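You operate a simulated robot arm through the tools that you are given. There is no shell and no other tool.

Carry out the task below with a simulated robot arm. There is one attempt and no reset: what you move stays moved.

## Task
Put things in order on the top of the window table. At the end: the spool from the top of the window table stands where the small lamp stood; the brown paste pot stands on top of the brown round stand; the small lamp from the top of the window table stands on top of the black gauge; the grey pad stands where the spool stood; the clear stem from the top of the window table is on the red box; whatever was shut is shut again. Leave all else as you found it, and nothing knocked over.

Only the result counts: the job must be done as asked and must still hold three seconds after the hand-in. Knocking over, shifting, dropping, spilling or breaking anything else fails it.

## Robot
A 7-joint arm with a two-finger parallel gripper, fixed in place. Base frame: the origin is at the foot of the arm, x ahead of it, y to its left, z up; the work surface is at about z = 0. Units: mm, degrees, N and s.
With the tool pointing down near the work surface it reaches from about 220 to 580 mm from the base axis. Its first joint turns from -66.0 to 66.0 degrees. Payload 2.5 kg.
The TCP is the grasp point between the finger pads, 23 mm short of the fingertips. In the tool frame z runs along the fingers and y along their closing line. Largest opening 94 mm; finger width 38, thickness 10; the body of the gripper, 54 by 96 mm, starts 39 mm behind the TCP.
Orientation is that of the tool frame in the base frame, as [roll, pitch, yaw] about the fixed x, y, z axes, in that order (R = Rz(yaw) Ry(pitch) Rx(roll)). With the fingers straight down and closing along the base's y, the tool's x points along the base's -x, its y along +y and its z along -z.

## Interface
- The arm moves only by the tool drive_tool. Its argument "motion" is a list of rows, each a list of 3 entries, a list of its own where there are three numbers: the shift along the tool's x, y, z in mm, then the turn, a rotation vector about the tool's x, y, z in degrees, then the opening, from 0 (shut) to 1 (fully open). In form: [[[x, y, z], [wx, wy, wz], fingers], ...]. A call has 1 to 20 rows; each row is the pose to reach, as a shift and turn from the pose commanded when the call began, along the tool's axes at that moment. Rows are played at 5 a second. More than 50 mm and 8.6 degrees between two rows, or a gripper value outside its range, and nothing of the call is played. Where a pose cannot be reached the arm comes as near as it can. A force on the tool above 40 N (or 10 N above the force at the start of the call, whichever is more), or a blocked arm, ends the call early, and 0.2 s more pass. The fingers move at their own pace (about 108 mm/s each) and stop on an object; they squeeze with about 40 N. The grip force told is the motor's: it shows also when the fingers shut on nothing. Time passes only in rows, and 0.2 s behind the last, so rows that repeat a pose let the fingers close. The reply holds the time, the measured pose of the TCP, the force on the tool along the base axes, the opening and the grip force, in the units named above and with some noise, with the torque about the TCP (base axes, N m) and any sound that the robot's microphone picked up, and new pictures: "pictures" is both (left out), scene, wrist or none.
- Cameras (640 x 400 px; columns grow to the right, rows downward): "scene" is fixed at [107.8, -405, 533.3]; the picture's right is [0.89, -0.45, 0.00], its down [-0.30, -0.60, -0.74] and it looks along [0.33, 0.66, -0.67] (base axes); focal length 244 px, centre (320, 200). "wrist" rides on the gripper at [86, 16, -74] in the tool frame; the picture's right is [-0.18, 0.98, 0.00], its down [-0.58, -0.11, -0.81] and it looks along [-0.79, -0.15, 0.59] (tool axes); focal length 243 px, centre (320, 200).
- locate(camera, pixels): for up to 12 pixels [column, row] of the newest picture of that camera ("zoom" is the newest enlarged one), the place [x, y, z] in the base frame of the surface seen there, good to about 3 mm. It takes no simulated time.
- inspect(camera, box): a new picture of the part [left, top, right, bottom] of that camera's present view, enlarged. It takes no simulated time.
- finish_job(): hands the job in; it is judged then, once.

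Leave the gripper open and the arm clear of the work at the hand-in unless told otherwise.

The tools are called as a command line: name --argument value ..., lists and objects as JSON in quotes. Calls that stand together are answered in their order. drive_tool: Moves the arm, as the interface text tells. Its arguments: {"type":"object","properties":{"motion":{"type":"array"},"pictures":{"type":"string","enum":["both","scene","wrist","none"]}},"required":["motion"]} The other tools are called the same way: locate (camera, pixels) gives the place of the surface under pixels of a picture; inspect (camera, box) takes an enlarged picture of a part of a camera's view; finish_job () hands the job in.

At the start:

```text
clock: 0.0
eef_pos: [428.4, 10.9, 319.3]
tool_rot: [-180.0, 0.1, 180.0]
ft_force: [0.3, 0.4, 0.0]
wrist_torque: [-0.03, 0.02, -0.04]
finger_gap: 93.9
grip_force: 0.1
```

scene: 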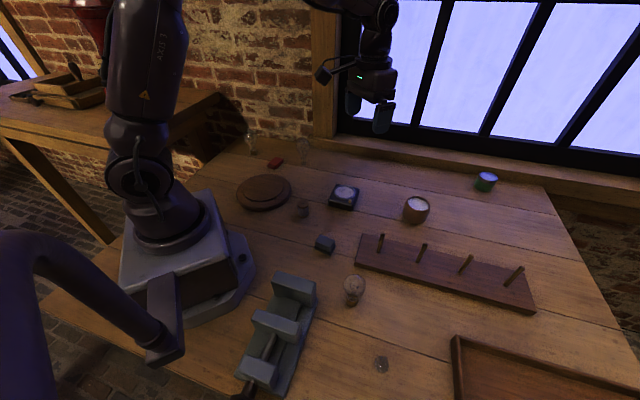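
wrist: 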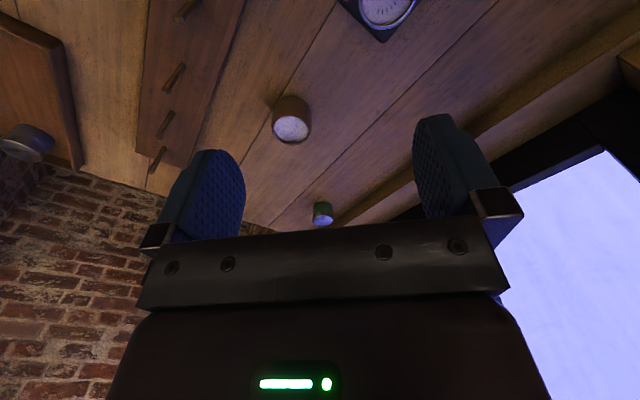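

I see a bench with several objects: a round stand near (264,192), a gauge at (344,196), a pot at (416,208), a bulb-like thing at (354,290) and others. I'll enlarge parts of the scene to identify them.

inspect --camera "scene" --box '[220, 120, 380, 220]'

inspect --camera "scene" --box '[280, 220, 440, 320]'

inspect --camera "scene" --box '[380, 150, 540, 250]'

inspect --camera "scene" --box '[340, 300, 500, 400]'

inspect --camera "scene" --box '[220, 250, 380, 400]'

```text
4.00 times, centred on (300, 170) of scene
```

zoom: 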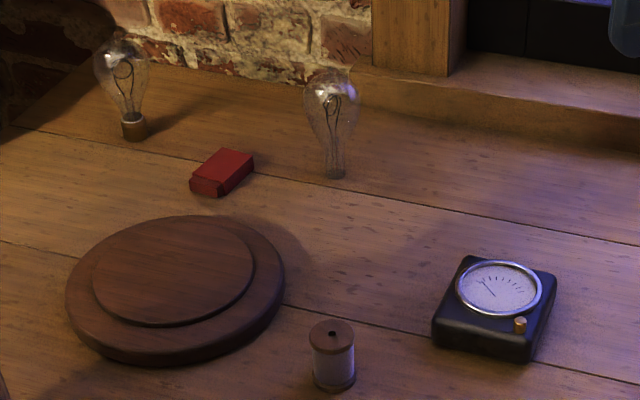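

```text
4.00 times, centred on (360, 270) of scene
```

zoom: 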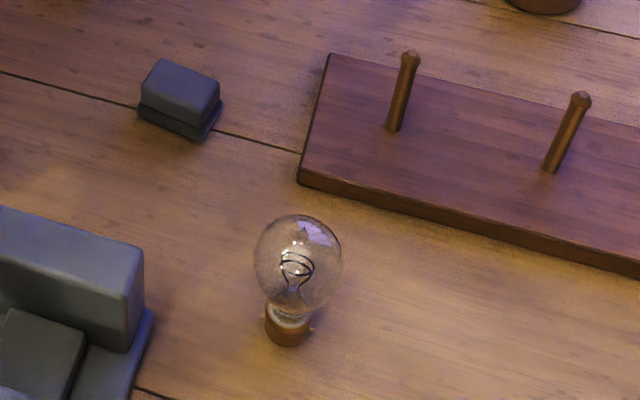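

```text
4.00 times, centred on (460, 200) of scene
```

zoom: 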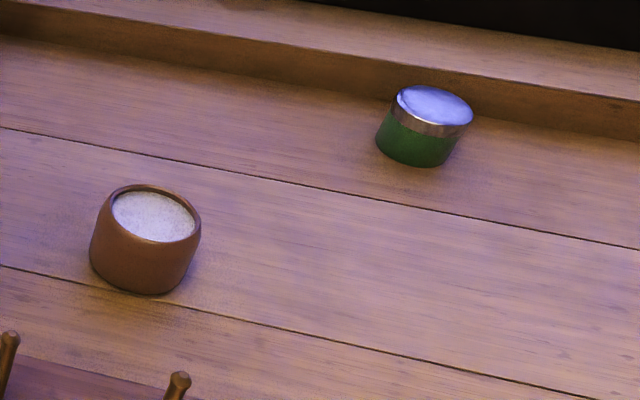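

```text
4.00 times, centred on (420, 350) of scene
```

zoom: 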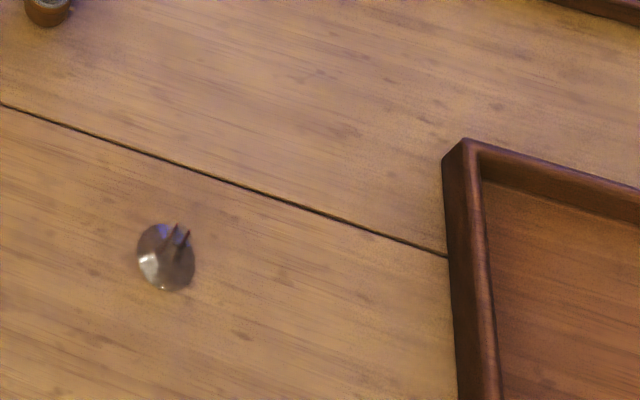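

```text
2.67 times, centred on (300, 325) of scene
```

zoom: 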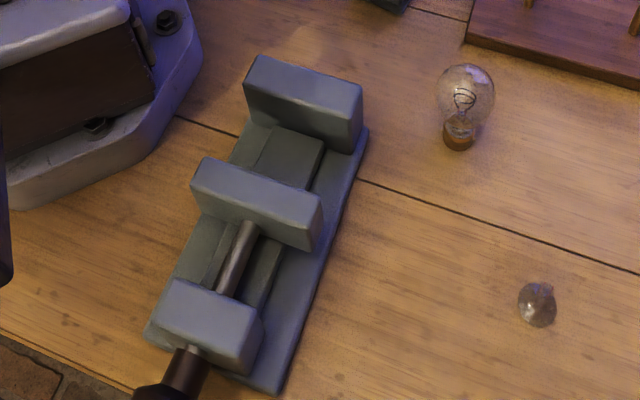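

The enlargements show two larger bulbs, a red box, the stand, the spool, the gauge, a small bulb with a brass base, a grey pad, the paste pot, a green tin and a clear glass piece near (381,364). Next I locate the key points.

locate --camera "scene" --pixels '[[354, 281], [352, 303], [381, 364], [325, 241], [303, 203], [302, 215], [344, 192], [416, 204], [260, 186], [275, 162], [303, 150], [252, 152]]'

inspect --camera "scene" --box '[360, 345, 408, 375]'

inspect --camera "scene" --box '[330, 265, 378, 310]'

inspect --camera "wrist" --box '[0, 60, 160, 200]'

inspect --camera "scene" --box '[0, 0, 140, 120]'

```text
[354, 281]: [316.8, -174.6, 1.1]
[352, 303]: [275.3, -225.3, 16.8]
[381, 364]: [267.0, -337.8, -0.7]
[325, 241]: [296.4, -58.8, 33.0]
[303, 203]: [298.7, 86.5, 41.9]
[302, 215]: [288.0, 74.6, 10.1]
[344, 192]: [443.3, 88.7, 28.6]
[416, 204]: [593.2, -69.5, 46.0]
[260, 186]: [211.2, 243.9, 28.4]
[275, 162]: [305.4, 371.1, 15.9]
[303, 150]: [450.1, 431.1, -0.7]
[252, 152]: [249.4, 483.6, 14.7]
```

```text
13.33 times, centred on (384, 360) of scene
```

zoom: 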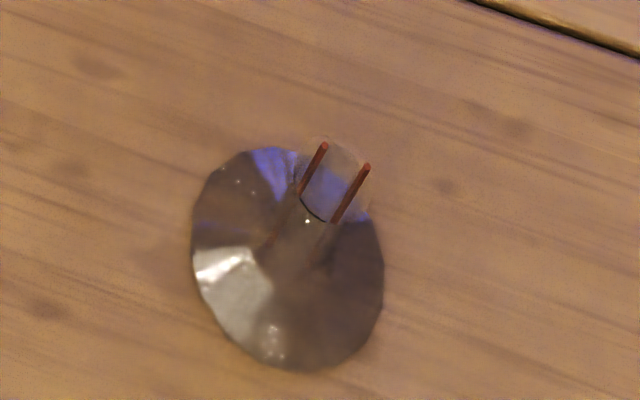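

```text
8.89 times, centred on (354, 288) of scene
```

zoom: 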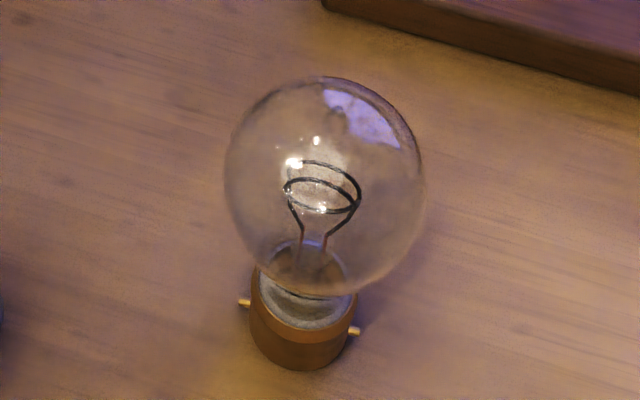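

```text
2.86 times, centred on (80, 130) of wrist
```

zoom: 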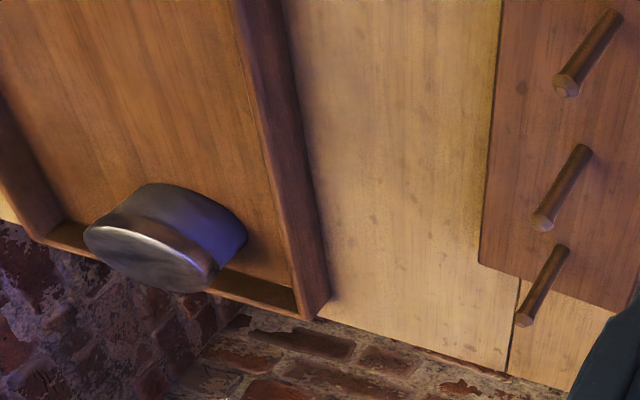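

```text
3.33 times, centred on (70, 60) of scene
```

zoom: 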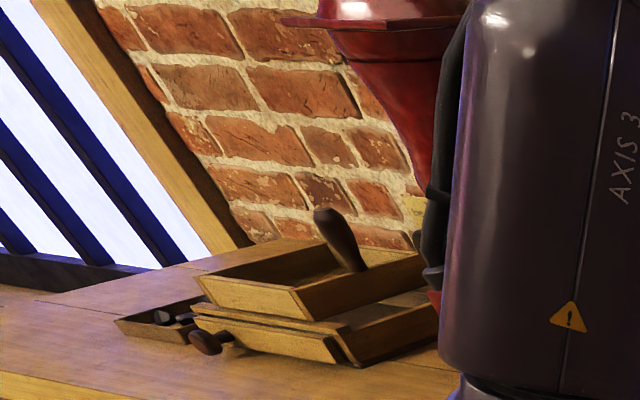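

The small lamp appears to stand near (285,-213), the spool near (297,88), and the clear stem near (268,-337). I check heights around them, then move the open gripper above the lamp for a closer look.

locate --camera "scene" --pixels '[[293, 276], [314, 285], [277, 322], [357, 237], [358, 264], [381, 238], [375, 252], [422, 245], [455, 340], [344, 185], [334, 206], [355, 205]]'

drive_tool --motion '[[[18, -28, 16], [0, 0, 5], 1], [[36, -56, 32], [0, 0, 10], 1], [[54, -84, 48], [0, 0, 15], 1], [[72, -112, 64], [0, 0, 20], 1], [[90, -140, 80], [0, 0, 25], 1], [[108, -168, 96], [0, 0, 30], 1], [[126, -196, 112], [0, 0, 35], 1], [[143, -224, 130], [0, 0, 37], 1], [[143, -224, 149], [0, 0, 37], 1]]'

```text
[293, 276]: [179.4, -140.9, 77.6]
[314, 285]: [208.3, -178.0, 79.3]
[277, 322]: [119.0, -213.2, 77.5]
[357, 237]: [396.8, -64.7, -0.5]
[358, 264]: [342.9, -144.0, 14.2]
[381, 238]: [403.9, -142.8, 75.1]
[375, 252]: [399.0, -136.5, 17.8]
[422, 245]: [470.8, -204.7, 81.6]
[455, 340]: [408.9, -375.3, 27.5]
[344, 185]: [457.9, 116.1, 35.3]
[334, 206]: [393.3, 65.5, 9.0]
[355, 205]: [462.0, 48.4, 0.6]
```

```text
clock: 2.0
eef_pos: [286.8, -213.7, 170.9]
tool_rot: [179.9, 0.0, 143.1]
ft_force: [0.5, 0.0, -0.3]
wrist_torque: [-0.01, -0.01, 0.0]
finger_gap: 93.9
grip_force: 0.1
```

scene: 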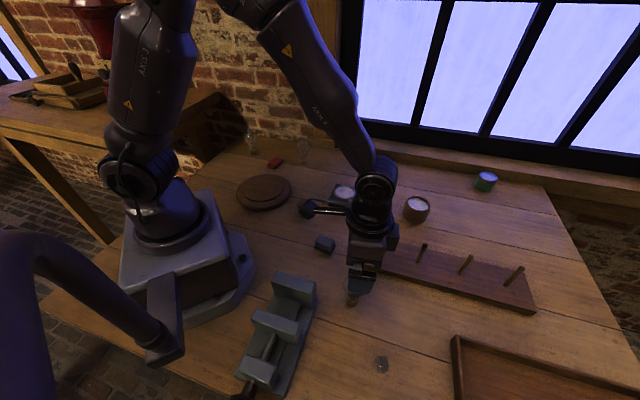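
wrist: 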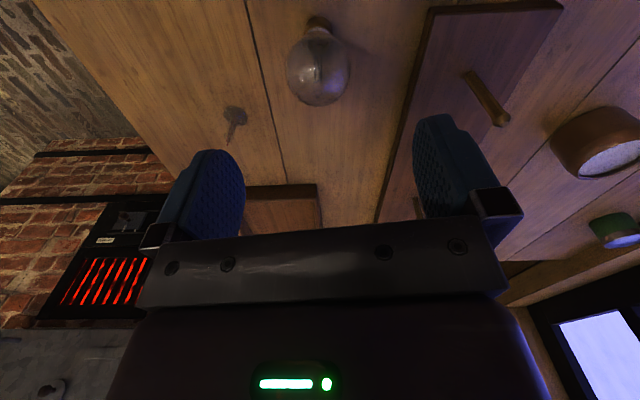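

The wrist view shows the lamp globe at (318,75), directly under the TCP line, with its base at (318,22). The clear stem shows at (233,122). I enlarge both.

inspect --camera "wrist" --box '[260, 0, 380, 120]'

inspect --camera "wrist" --box '[190, 80, 270, 160]'

locate --camera "wrist" --pixels '[[318, 22], [318, 27], [233, 122], [230, 110], [238, 135], [308, 20], [330, 22], [318, 12]]'

```text
3.33 times, centred on (320, 60) of wrist
```

zoom: 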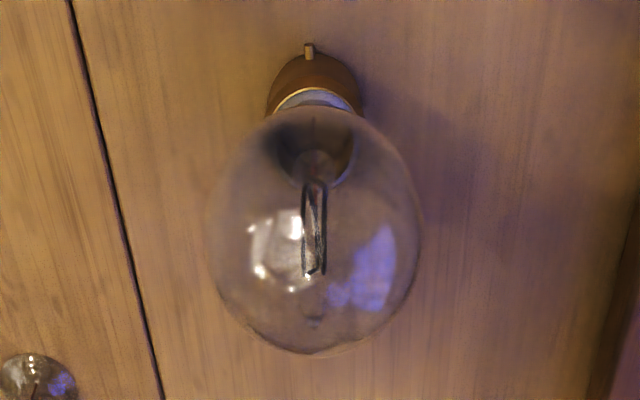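

```text
5.00 times, centred on (230, 120) of wrist
```

zoom: 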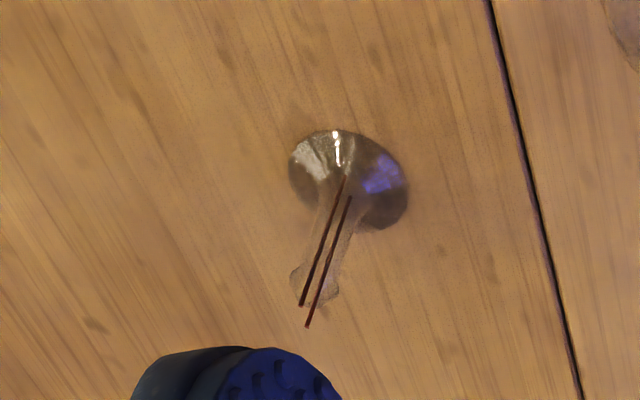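

```text
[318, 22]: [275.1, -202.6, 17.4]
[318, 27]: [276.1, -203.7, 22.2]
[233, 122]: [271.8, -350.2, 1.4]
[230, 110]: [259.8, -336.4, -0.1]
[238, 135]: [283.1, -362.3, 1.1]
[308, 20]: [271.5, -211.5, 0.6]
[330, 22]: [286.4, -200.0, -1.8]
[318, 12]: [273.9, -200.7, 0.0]
```

The lamp's axis is at about (284,-214) and its globe centre is at z≈65. I descend to z≈62 around the globe with open fingers.

drive_tool --motion '[[[2, -2, 25], [0, 0, 0], 1], [[2, -2, 50], [0, 0, 0], 1], [[2, -2, 75], [0, 0, 0], 1], [[2, -2, 95], [0, 0, 0], 1], [[2, -2, 109], [0, 0, 0], 1], [[2, -2, 109], [0, 0, 0], 1]]'

```text
clock: 3.4
eef_pos: [283.4, -214.9, 62.1]
tool_rot: [-179.9, 0.0, 143.1]
ft_force: [-0.1, 0.7, 10.3]
wrist_torque: [0.02, -0.01, 0.03]
finger_gap: 94.2
grip_force: 0.0
```

scene: 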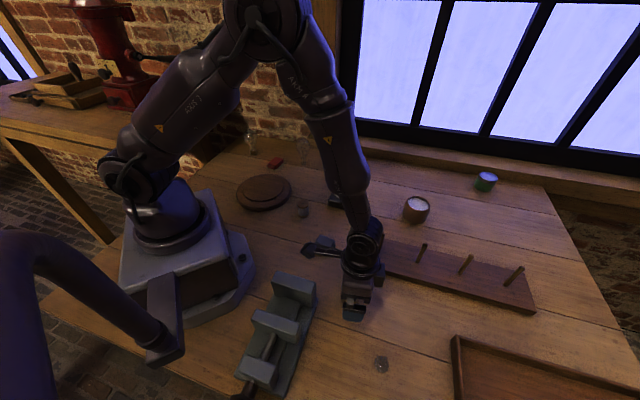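
wrist: 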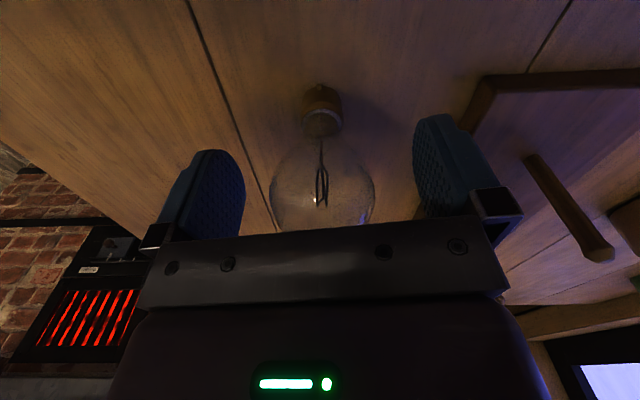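

The tool reads 10 N upward, so the palm may be touching the globe's top. I raise 10 mm and compare the force.

drive_tool --motion '[[[0, 0, -5], [0, 0, 0], 1], [[0, 0, -10], [0, 0, 0], 1], [[0, 0, -10], [0, 0, 0], 1]]'

```text
clock: 4.2
eef_pos: [283.0, -213.2, 72.2]
tool_rot: [179.9, 0.0, 143.0]
ft_force: [1.1, -0.1, 0.4]
wrist_torque: [-0.02, -0.02, -0.01]
finger_gap: 94.3
grip_force: 0.1
```

scene: 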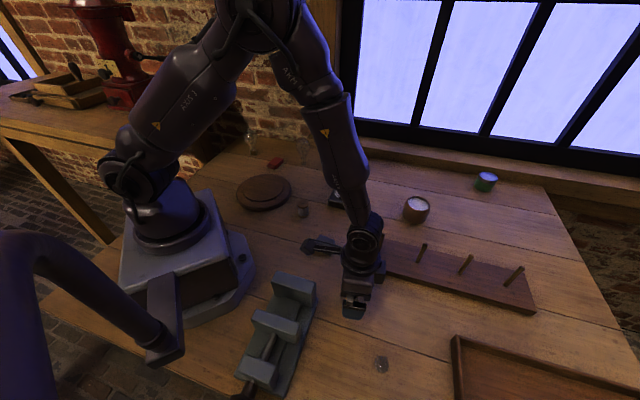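
wrist: 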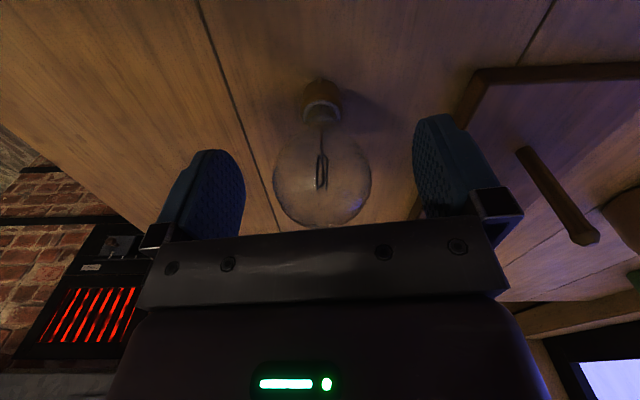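

The force is gone at z=72 and the globe centre is at pad height, around (322,182). I shift 1 mm to centre it and close slowly.

drive_tool --motion '[[[0, 1, 0], [0, 0, 0], 0.8], [[0, 1, 0], [0, 0, 0], 0.6], [[0, 1, 0], [0, 0, 0], 0.56], [[0, 1, 0], [0, 0, 0], 0.54], [[0, 1, 0], [0, 0, 0], 0.52], [[0, 1, 0], [0, 0, 0], 0.52]]'

```text
clock: 5.6
eef_pos: [283.2, -213.5, 71.9]
tool_rot: [180.0, 0.0, 143.0]
ft_force: [-0.6, 0.1, 0.6]
wrist_torque: [0.03, 0.01, -0.04]
finger_gap: 48.9
grip_force: 0.0
```

scene: 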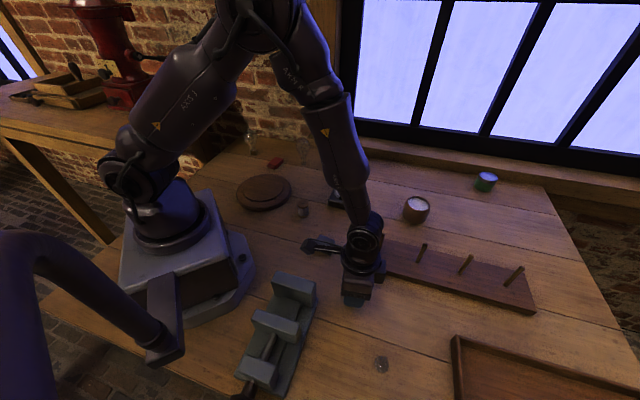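
wrist: 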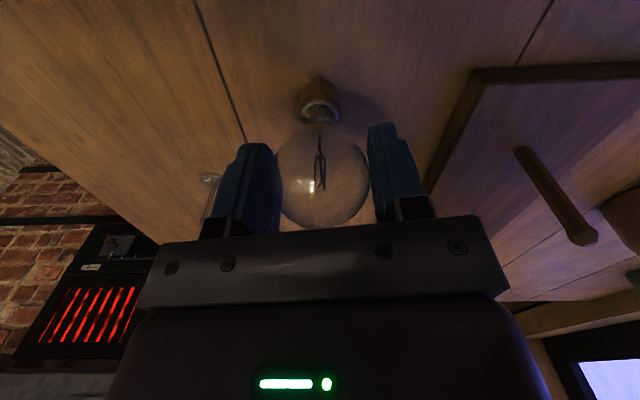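

The fingers stand just off the globe at a 48.9 mm gap, and the lamp is still upright. I keep closing in small steps.

drive_tool --motion '[[[0, 0, 0], [0, 0, 0], 0.51], [[0, 0, 0], [0, 0, 0], 0.5], [[0, 0, 0], [0, 0, 0], 0.49], [[0, 0, 0], [0, 0, 0], 0.48], [[0, 0, 0], [0, 0, 0], 0.47], [[0, 0, 0], [0, 0, 0], 0.47]]' --pictures "wrist"

```text
clock: 7.0
eef_pos: [284.5, -212.2, 71.2]
tool_rot: [-180.0, 0.1, 143.0]
ft_force: [-0.1, -0.6, -0.8]
wrist_torque: [-0.01, 0.0, 0.02]
finger_gap: 44.9
grip_force: 22.3
```

wrist: 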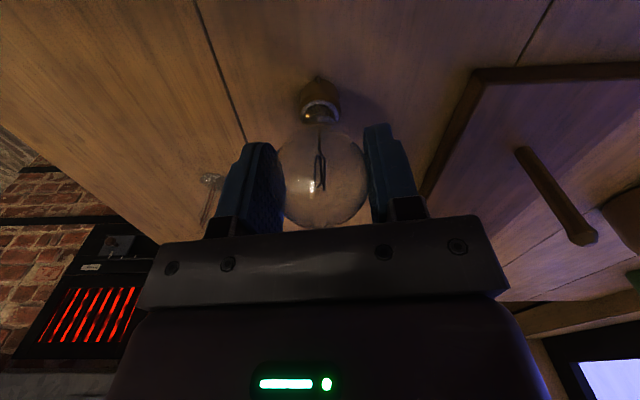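

The lamp is held at 22 N with a 44.9 mm gap. I lift it straight up, then carry it over the gauge near (440,88) while turning the tool.

drive_tool --motion '[[[0, 0, -5], [0, 0, 0], 0.47], [[0, 0, -20], [0, 0, 0], 0.47], [[0, 0, -45], [0, 0, 0], 0.47], [[0, 0, -75], [0, 0, 0], 0.47], [[0, 0, -105], [0, 0, 0], 0.47], [[0, 0, -125], [0, 0, 0], 0.47], [[0, 0, -130], [0, 0, 0], 0.47]]'

```text
clock: 8.6
eef_pos: [282.7, -211.9, 201.8]
tool_rot: [-180.0, 0.0, 143.0]
ft_force: [-0.7, -0.3, -0.4]
wrist_torque: [-0.02, -0.02, -0.01]
finger_gap: 45.2
grip_force: 10.9
```

scene: 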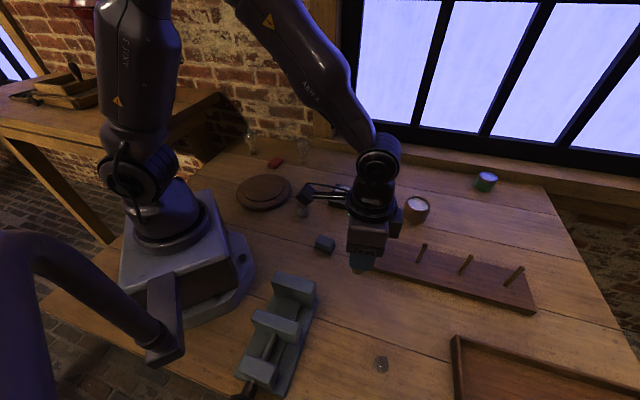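
wrist: 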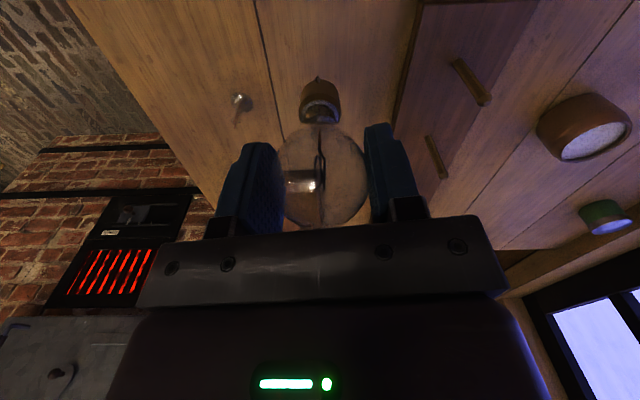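

The lamp hangs upright in the grip. I tighten it slightly and carry it to over the gauge.

drive_tool --motion '[[[0, 0, 0], [0, 0, 0], 0.455], [[6, 33, 0], [0, 0, -4.8], 0.455], [[11, 67, 0], [0, 0, -9.6], 0.455], [[17, 100, 0], [0, 0, -14.4], 0.455], [[23, 134, 0], [0, 0, -19.2], 0.455], [[28, 167, 0], [0, 0, -24], 0.455], [[34, 200, 0], [0, 0, -28.8], 0.455], [[40, 234, 0], [0, 0, -33.6], 0.455], [[45, 267, 0], [0, 0, -38.4], 0.455], [[51, 300, 0], [0, 0, -43.2], 0.455], [[57, 334, 0], [0, 0, -48], 0.455], [[57, 334, 0], [0, 0, -48], 0.455]]'

```text
clock: 11.2
eef_pos: [439.1, 87.6, 202.3]
tool_rot: [-180.0, -0.1, -168.9]
ft_force: [-0.3, 0.1, -0.7]
wrist_torque: [-0.01, 0.0, 0.02]
finger_gap: 44.7
grip_force: 30.5
```

scene: 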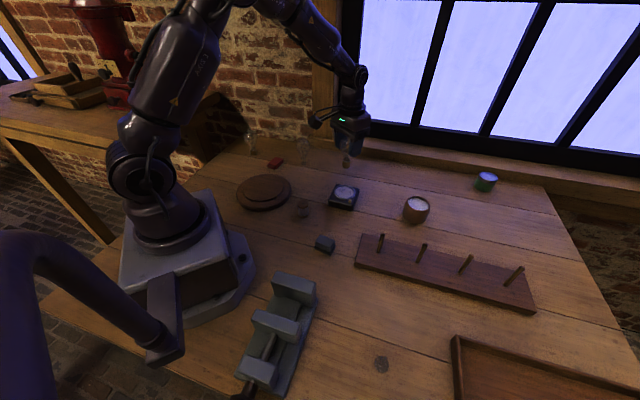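
wrist: 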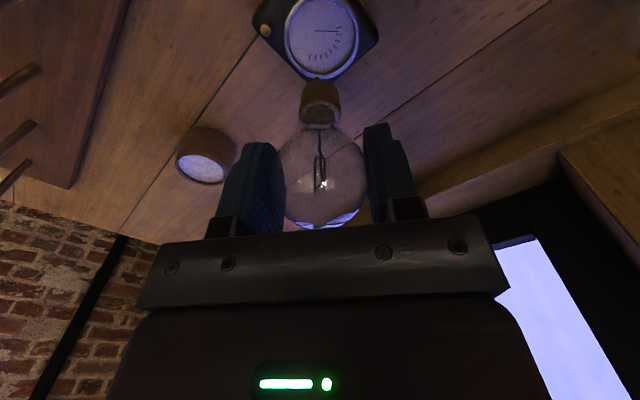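

The gauge dial shows at (321,38) in the wrist view and (344,192) in the scene view. I locate its rim, centre and corners.

inspect --camera "wrist" --box '[240, 0, 400, 100]'

inspect --camera "scene" --box '[320, 175, 368, 215]'

locate --camera "wrist" --pixels '[[320, 38], [290, 38], [353, 38], [286, 38], [357, 38], [320, 5], [318, 75], [265, 29], [375, 40], [318, 80], [300, 60], [340, 20]]'

locate --camera "scene" --pixels '[[344, 192], [334, 192], [355, 193], [333, 192], [344, 197], [344, 187], [344, 199], [350, 201], [340, 190], [350, 190]]'

```text
4.00 times, centred on (320, 50) of wrist
```

zoom: 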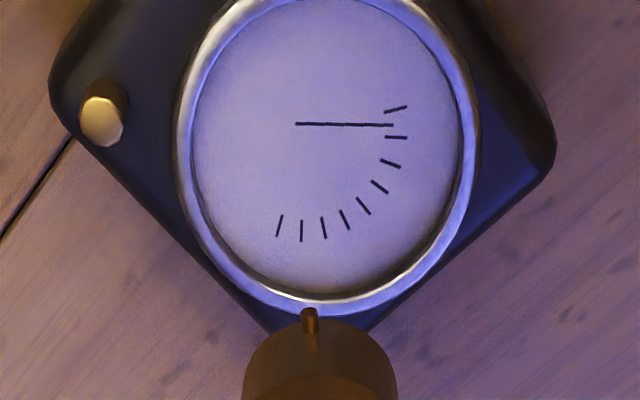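

```text
10.00 times, centred on (344, 195) of scene
```

zoom: 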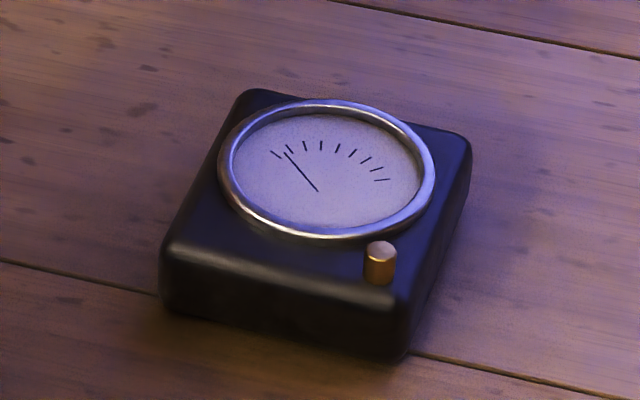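

```text
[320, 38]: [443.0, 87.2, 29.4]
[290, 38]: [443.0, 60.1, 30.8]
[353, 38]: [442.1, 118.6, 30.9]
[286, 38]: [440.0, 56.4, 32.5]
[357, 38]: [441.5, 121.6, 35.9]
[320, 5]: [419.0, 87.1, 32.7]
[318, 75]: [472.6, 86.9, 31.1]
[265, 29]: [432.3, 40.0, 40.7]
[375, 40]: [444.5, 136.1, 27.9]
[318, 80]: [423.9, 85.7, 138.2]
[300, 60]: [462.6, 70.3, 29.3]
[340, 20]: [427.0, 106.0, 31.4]
```

```text
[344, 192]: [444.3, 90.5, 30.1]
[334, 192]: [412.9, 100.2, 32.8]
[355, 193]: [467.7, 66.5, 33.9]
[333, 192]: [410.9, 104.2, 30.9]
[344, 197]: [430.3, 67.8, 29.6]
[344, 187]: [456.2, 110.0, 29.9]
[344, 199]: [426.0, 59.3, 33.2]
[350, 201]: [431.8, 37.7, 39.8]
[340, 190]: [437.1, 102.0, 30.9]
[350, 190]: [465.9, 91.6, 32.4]
```

The dial centre is at about (442,89,30), inside a rim of roughly 33 mm radius. I lower the lamp to about 8 mm above the dial.

drive_tool --motion '[[[-3, 1, 20], [0, 0, 0], 0.455], [[-3, 1, 45], [0, 0, 0], 0.455], [[-3, 1, 70], [0, 0, 0], 0.455], [[-3, 1, 85], [0, 0, 0], 0.455], [[-3, 1, 92], [0, 0, 0], 0.455], [[-3, 1, 92], [0, 0, 0], 0.455]]'

inspect --camera "scene" --box '[310, 140, 390, 220]'

inspect --camera "wrist" --box '[240, 50, 400, 150]'

```text
clock: 12.6
eef_pos: [439.8, 87.9, 109.0]
tool_rot: [180.0, -0.1, -169.0]
ft_force: [1.0, 1.0, -0.7]
wrist_torque: [0.0, 0.01, 0.01]
finger_gap: 44.4
grip_force: 29.8
```

scene: 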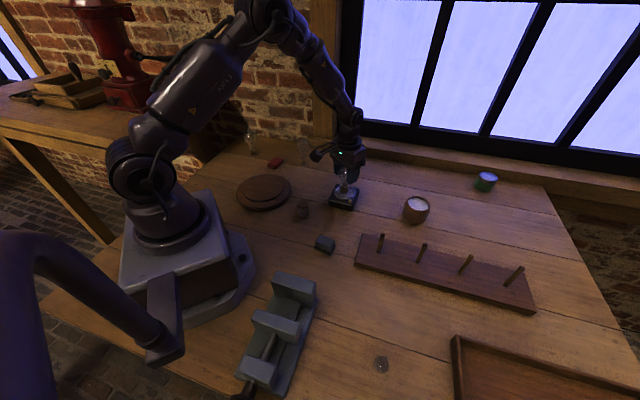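
wrist: 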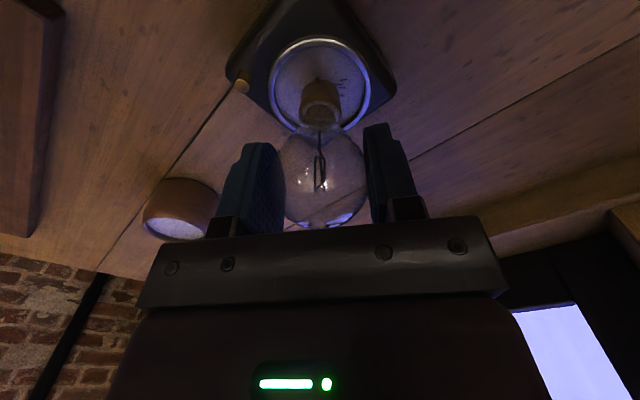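

```text
5.00 times, centred on (350, 180) of scene
```

zoom: 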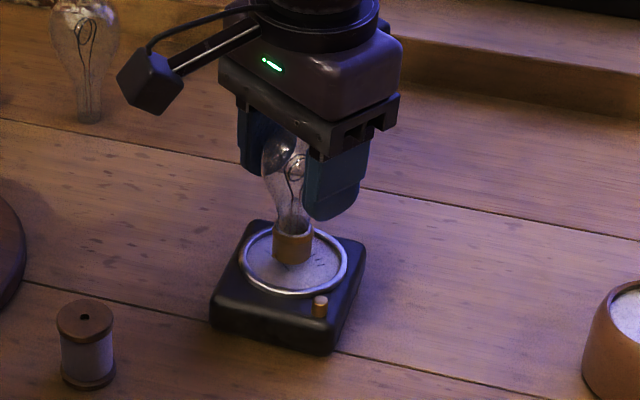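

```text
4.00 times, centred on (320, 100) of wrist
```

zoom: 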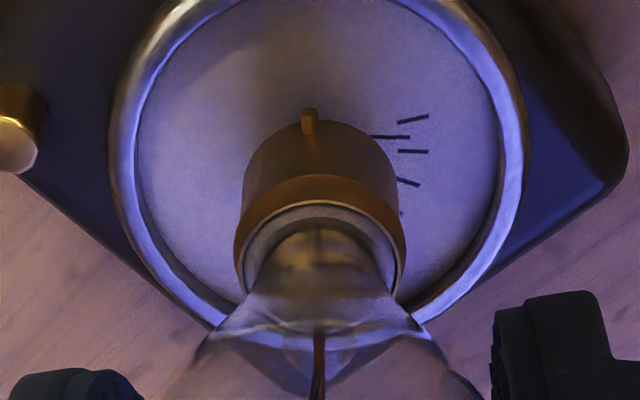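

The lamp's base is centred over the dial and still a few mm up. I lower it in 1 mm steps and watch the force.

drive_tool --motion '[[[0, 0, 2], [0, 0, 0], 0.455], [[0, 0, 3], [0, 0, 0], 0.455], [[0, 0, 4], [0, 0, 0], 0.455], [[0, 0, 5], [0, 0, 0], 0.455], [[0, 0, 5], [0, 0, 0], 0.455]]' --pictures "none"

```text
clock: 13.8
eef_pos: [440.6, 89.4, 105.1]
tool_rot: [-179.9, -0.1, -169.0]
ft_force: [0.9, 0.3, 0.1]
wrist_torque: [0.02, 0.04, -0.01]
finger_gap: 44.4
grip_force: 29.6
```

No contact yet at z≈105. I continue downward in 1 mm steps.

drive_tool --motion '[[[0, 0, 1], [0, 0, 0], 0.455], [[0, 0, 2], [0, 0, 0], 0.455], [[0, 0, 2], [0, 0, 0], 0.455]]' --pictures "none"

drive_tool --motion '[[[0, 0, 1], [0, 0, 0], 0.455], [[0, 0, 1], [0, 0, 0], 0.455]]' --pictures "none"

drive_tool --motion '[[[0, 0, 1], [0, 0, 0], 0.455], [[0, 0, 1], [0, 0, 0], 0.455]]'

```text
clock: 14.6
eef_pos: [441.0, 89.9, 102.0]
tool_rot: [-180.0, 0.1, -169.0]
ft_force: [-0.5, -0.1, -0.4]
wrist_torque: [-0.04, 0.01, -0.02]
finger_gap: 44.4
grip_force: 30.1
```

```text
clock: 15.2
eef_pos: [441.4, 90.3, 100.9]
tool_rot: [-180.0, -0.1, -169.0]
ft_force: [-1.7, -0.6, 4.3]
wrist_torque: [-0.01, 0.12, -0.05]
finger_gap: 44.1
grip_force: 30.4
```

```text
clock: 15.8
eef_pos: [441.1, 89.2, 101.1]
tool_rot: [180.0, 0.1, -169.0]
ft_force: [-4.0, -2.1, 18.4]
wrist_torque: [-0.09, 0.35, -0.03]
finger_gap: 44.3
grip_force: 30.0
```

scene: 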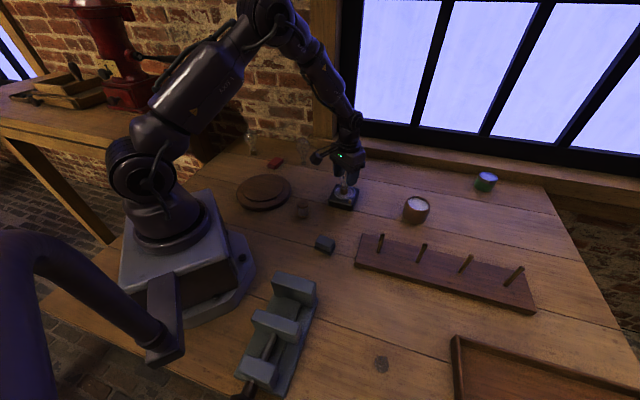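
wrist: 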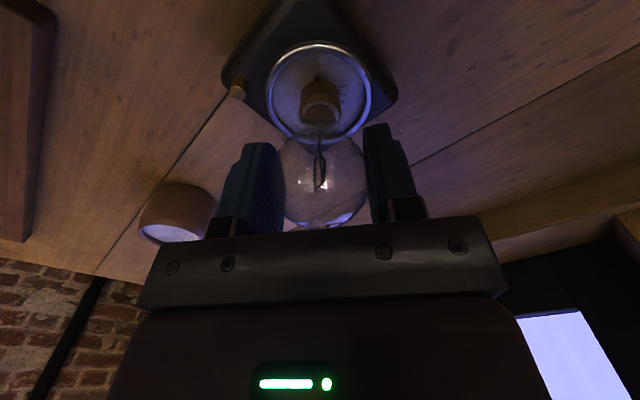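

Firm contact at 18 N. I ease up 1.3 mm, then open gradually.

drive_tool --motion '[[[0, 0, -1.3], [0, 0, 0], 0.455], [[0, 0, -1.3], [0, 0, 0], 0.455], [[0, 0, -1.3], [0, 0, 0], 0.47], [[0, 0, -1.3], [0, 0, 0], 0.48], [[0, 0, -1.3], [0, 0, 0], 0.49], [[0, 0, -1.3], [0, 0, 0], 0.5], [[0, 0, -1.3], [0, 0, 0], 0.53], [[0, 0, -1.3], [0, 0, 0], 0.6], [[0, 0, -1.3], [0, 0, 0], 0.8], [[0, 0, -1.3], [0, 0, 0], 1], [[0, 0, -1.3], [0, 0, 0], 1]]'

inspect --camera "scene" --box '[310, 140, 390, 220]'

```text
clock: 18.2
eef_pos: [441.2, 90.8, 101.3]
tool_rot: [-180.0, 0.0, -169.0]
ft_force: [0.5, 0.4, -0.2]
wrist_torque: [0.01, -0.01, 0.0]
finger_gap: 94.0
grip_force: 0.1
```

scene: 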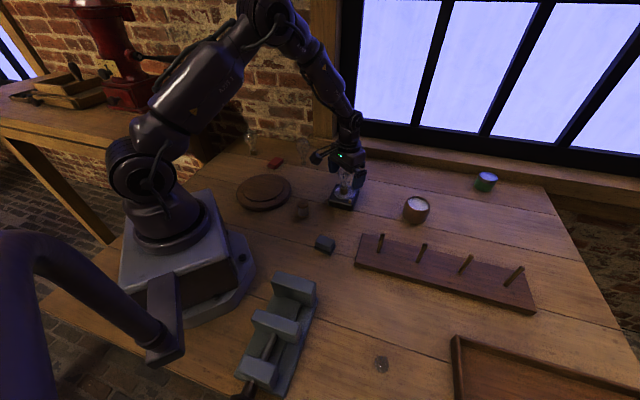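
wrist: 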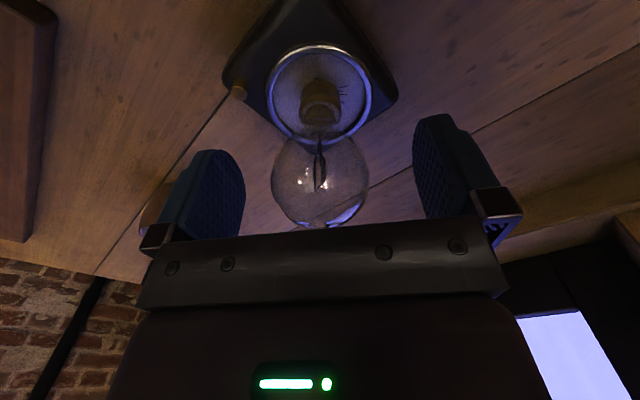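

```text
5.00 times, centred on (350, 180) of scene
```

zoom: 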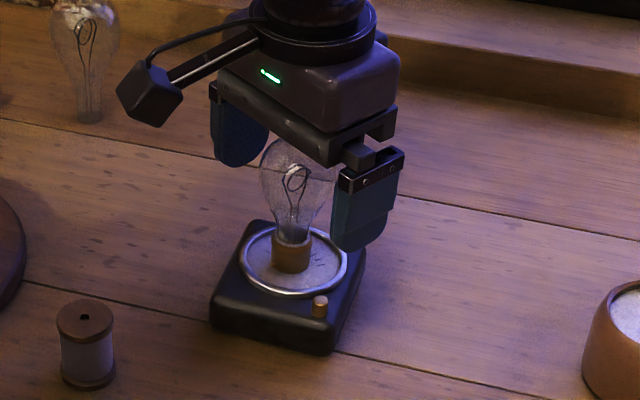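

The lamp stands upright on the gauge dial. I lift straight clear and move over the spool near (297,88).

drive_tool --motion '[[[0, 0, -10], [0, 0, 0], 1], [[0, 0, -35], [0, 0, 0], 1], [[0, 0, -75], [0, 0, 0], 1], [[0, 0, -115], [0, 0, 0], 1], [[30, 5, -130], [0, 0, 0], 1], [[70, 12, -130], [0, 0, 0], 1], [[110, 20, -120], [0, 0, 0], 1], [[142, 25, -85], [0, 0, 0], 1], [[142, 25, -45], [0, 0, 0], 1], [[142, 25, -45], [0, 0, 0], 1]]'

inspect --camera "scene" --box '[310, 140, 390, 220]'

inspect --camera "wrist" --box '[260, 0, 380, 120]'

```text
clock: 20.4
eef_pos: [296.2, 87.6, 146.9]
tool_rot: [180.0, 0.0, -169.0]
ft_force: [1.0, -0.1, -0.1]
wrist_torque: [-0.06, -0.02, 0.0]
finger_gap: 93.8
grip_force: 0.0
```

scene: 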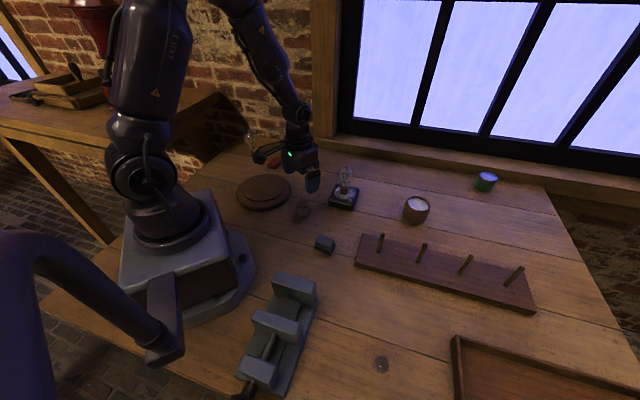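
wrist: 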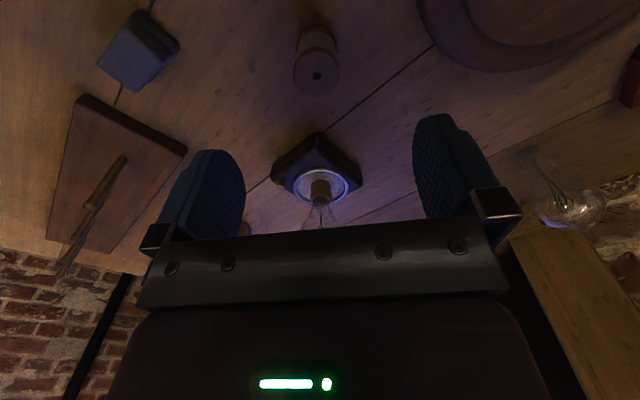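

```text
5.00 times, centred on (350, 180) of scene
```

zoom: 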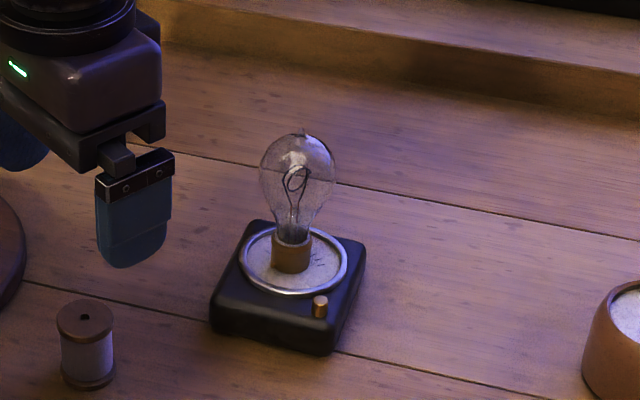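

```text
3.33 times, centred on (320, 60) of wrist
```

zoom: 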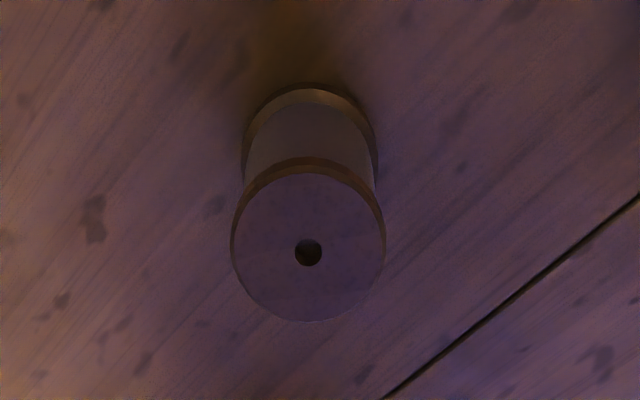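

The lamp is standing cleanly. The spool's hole is at wrist pixel (316,76). I locate the spool points and the pad.

locate --camera "wrist" --pixels '[[312, 70], [295, 75], [338, 75], [316, 55], [316, 93], [321, 70], [310, 80], [140, 45], [120, 35], [135, 15], [100, 62], [178, 45]]'

locate --camera "scene" --pixels '[[302, 206], [298, 204], [307, 204], [302, 202], [302, 219], [303, 212], [325, 241], [316, 243], [334, 245], [325, 238], [325, 246], [328, 252]]'

inspect --camera "wrist" --box '[80, 0, 200, 110]'

inspect --camera "scene" --box '[285, 190, 349, 265]'

```text
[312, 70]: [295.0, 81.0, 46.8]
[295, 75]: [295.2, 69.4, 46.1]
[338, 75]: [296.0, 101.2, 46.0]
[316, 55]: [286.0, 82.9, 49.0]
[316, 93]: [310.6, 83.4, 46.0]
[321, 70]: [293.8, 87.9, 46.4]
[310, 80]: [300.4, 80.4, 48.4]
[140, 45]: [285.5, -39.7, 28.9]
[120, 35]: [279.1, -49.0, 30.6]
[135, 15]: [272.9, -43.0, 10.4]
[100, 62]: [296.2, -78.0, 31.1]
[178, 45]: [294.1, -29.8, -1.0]
```

```text
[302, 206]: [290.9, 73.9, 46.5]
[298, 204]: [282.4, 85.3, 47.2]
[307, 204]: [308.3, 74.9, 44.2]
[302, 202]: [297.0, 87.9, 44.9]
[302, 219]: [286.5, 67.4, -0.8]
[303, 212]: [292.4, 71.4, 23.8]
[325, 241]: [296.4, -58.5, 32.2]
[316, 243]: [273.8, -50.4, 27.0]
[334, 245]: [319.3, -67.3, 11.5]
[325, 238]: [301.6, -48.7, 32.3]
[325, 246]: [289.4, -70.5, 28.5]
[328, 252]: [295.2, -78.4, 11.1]
```

```text
3.64 times, centred on (140, 55) of wrist
```

zoom: 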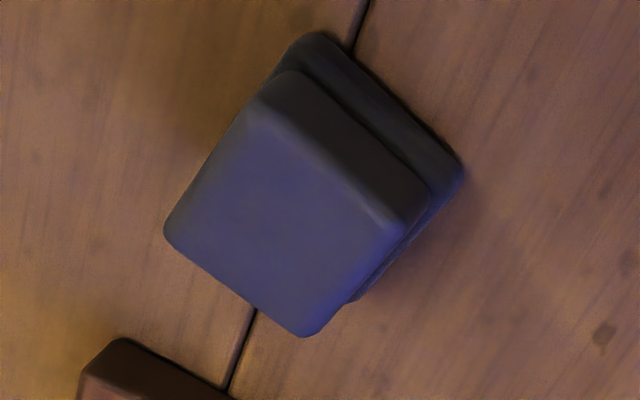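

```text
5.33 times, centred on (317, 228) of scene
```

zoom: 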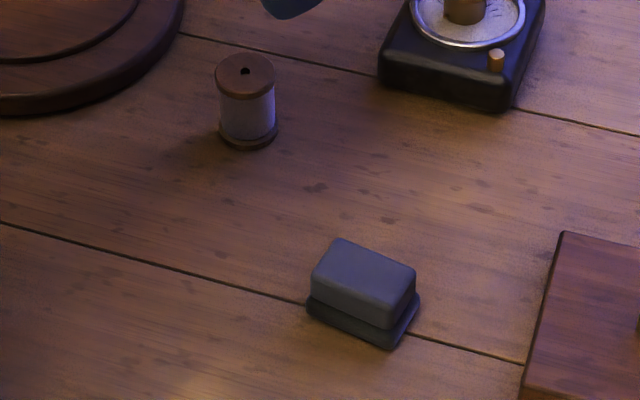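

The spool's centre is about (298,84.5), it is 46 mm tall and 33 mm across. I descend around it to z≈28.

drive_tool --motion '[[[-1, -3.4, 30], [0, 0, 0], 1], [[-1, -3.4, 60], [0, 0, 0], 1], [[-1, -3.4, 85], [0, 0, 0], 1], [[-1, -3.4, 105], [0, 0, 0], 1], [[-1, -3.4, 119], [0, 0, 0], 1], [[-1, -3.4, 119], [0, 0, 0], 1]]'

```text
clock: 21.8
eef_pos: [298.8, 84.6, 27.6]
tool_rot: [179.9, 0.0, -169.0]
ft_force: [0.3, 1.4, -0.1]
wrist_torque: [-0.04, 0.01, 0.02]
finger_gap: 94.1
grip_force: 0.1
```

scene: 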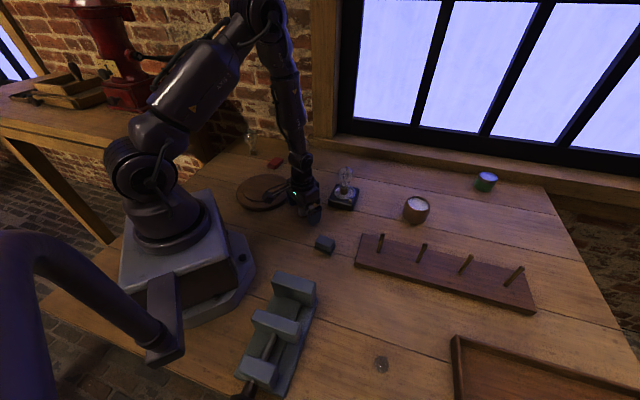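
wrist: 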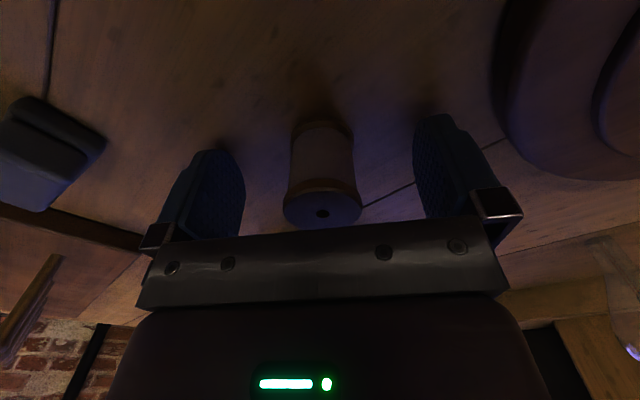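

The spool sits centred between the pads at (321,180). I close slowly.

drive_tool --motion '[[[0, 0, 0], [0, 0, 0], 0.7], [[0, 0, 0], [0, 0, 0], 0.5], [[0, 0, 0], [0, 0, 0], 0.4], [[0, 0, 0], [0, 0, 0], 0.37], [[0, 0, 0], [0, 0, 0], 0.35], [[0, 0, 0], [0, 0, 0], 0.33], [[0, 0, 0], [0, 0, 0], 0.31], [[0, 0, 0], [0, 0, 0], 0.31]]' --pictures "wrist"

```text
clock: 23.6
eef_pos: [299.5, 83.7, 27.7]
tool_rot: [180.0, 0.0, -169.0]
ft_force: [0.5, -0.7, -0.2]
wrist_torque: [0.0, -0.02, -0.03]
finger_gap: 32.2
grip_force: 40.1
```

wrist: 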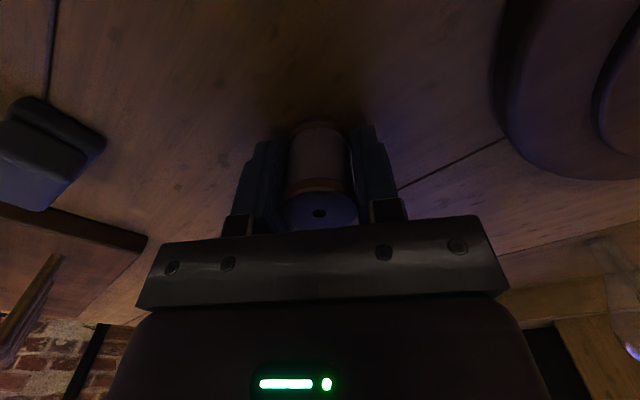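

The spool is held. I lift it and carry it over the lamp's old spot at (284,-214), turning the tool back.

drive_tool --motion '[[[0, 0, -5], [0, 0, 0], 0.31], [[0, 0, -30], [0, 0, 0], 0.31], [[0, 0, -70], [0, 0, 0], 0.31], [[0, 0, -110], [0, 0, 0], 0.31], [[7.2, -29, -120], [0, 0, 4.8], 0.31], [[14.4, -58, -120], [0, 0, 9.6], 0.31], [[21.6, -87, -120], [0, 0, 14.4], 0.31], [[28.8, -116, -120], [0, 0, 19.2], 0.31], [[36, -145, -120], [0, 0, 24], 0.31], [[43.2, -174, -120], [0, 0, 28.8], 0.31], [[50.4, -203, -120], [0, 0, 33.6], 0.31], [[57.6, -232, -120], [0, 0, 38.4], 0.31], [[64.8, -261, -120], [0, 0, 43.2], 0.31], [[71.8, -289.4, -120], [0, 0, 48], 0.31], [[71.8, -289.4, -120], [0, 0, 48], 0.31]]'

```text
clock: 26.8
eef_pos: [284.2, -214.0, 147.1]
tool_rot: [-180.0, -0.1, 143.0]
ft_force: [0.9, -0.3, -0.5]
wrist_torque: [0.04, -0.01, 0.01]
finger_gap: 32.2
grip_force: 40.3
```

scene: 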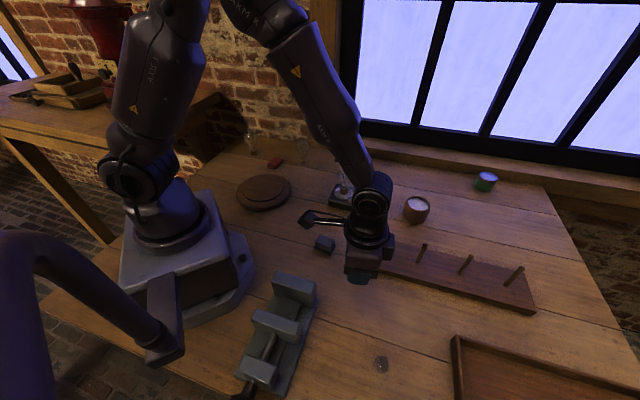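
wrist: 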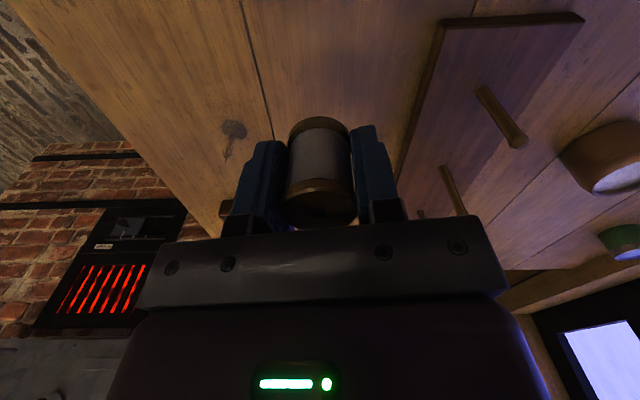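

The spool is over the spot and held upright. I lower to about 4 mm above the table, then creep down.

drive_tool --motion '[[[0, 0, 30], [0, 0, 0], 0.31], [[0, 0, 65], [0, 0, 0], 0.31], [[0, 0, 95], [0, 0, 0], 0.31], [[0, 0, 110], [0, 0, 0], 0.31], [[0, 0, 115], [0, 0, 0], 0.31], [[0, 0, 117], [0, 0, 0], 0.31], [[0, 0, 118], [0, 0, 0], 0.31], [[0, 0, 119], [0, 0, 0], 0.31], [[0, 0, 119], [0, 0, 0], 0.31]]'

```text
clock: 28.8
eef_pos: [284.2, -213.8, 28.2]
tool_rot: [-180.0, 0.0, 143.1]
ft_force: [0.2, -0.3, 0.1]
wrist_torque: [-0.06, -0.03, -0.01]
finger_gap: 32.1
grip_force: 39.9
```

scene: 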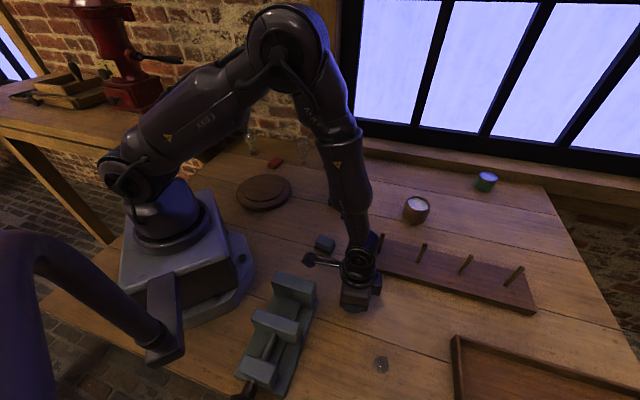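
wrist: 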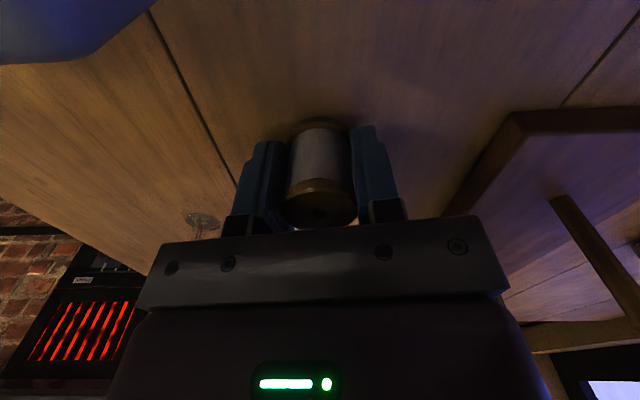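

No contact yet at z=28.2. I go down 1 mm more.

drive_tool --motion '[[[0, 0, 0.6], [0, 0, 0], 0.31], [[0, 0, 1], [0, 0, 0], 0.31], [[0, 0, 1], [0, 0, 0], 0.31]]' --pictures "none"

```text
clock: 29.6
eef_pos: [283.8, -213.6, 27.2]
tool_rot: [179.9, 0.0, 143.0]
ft_force: [-0.7, 0.4, 5.4]
wrist_torque: [0.03, 0.04, -0.01]
finger_gap: 32.3
grip_force: 40.1
```

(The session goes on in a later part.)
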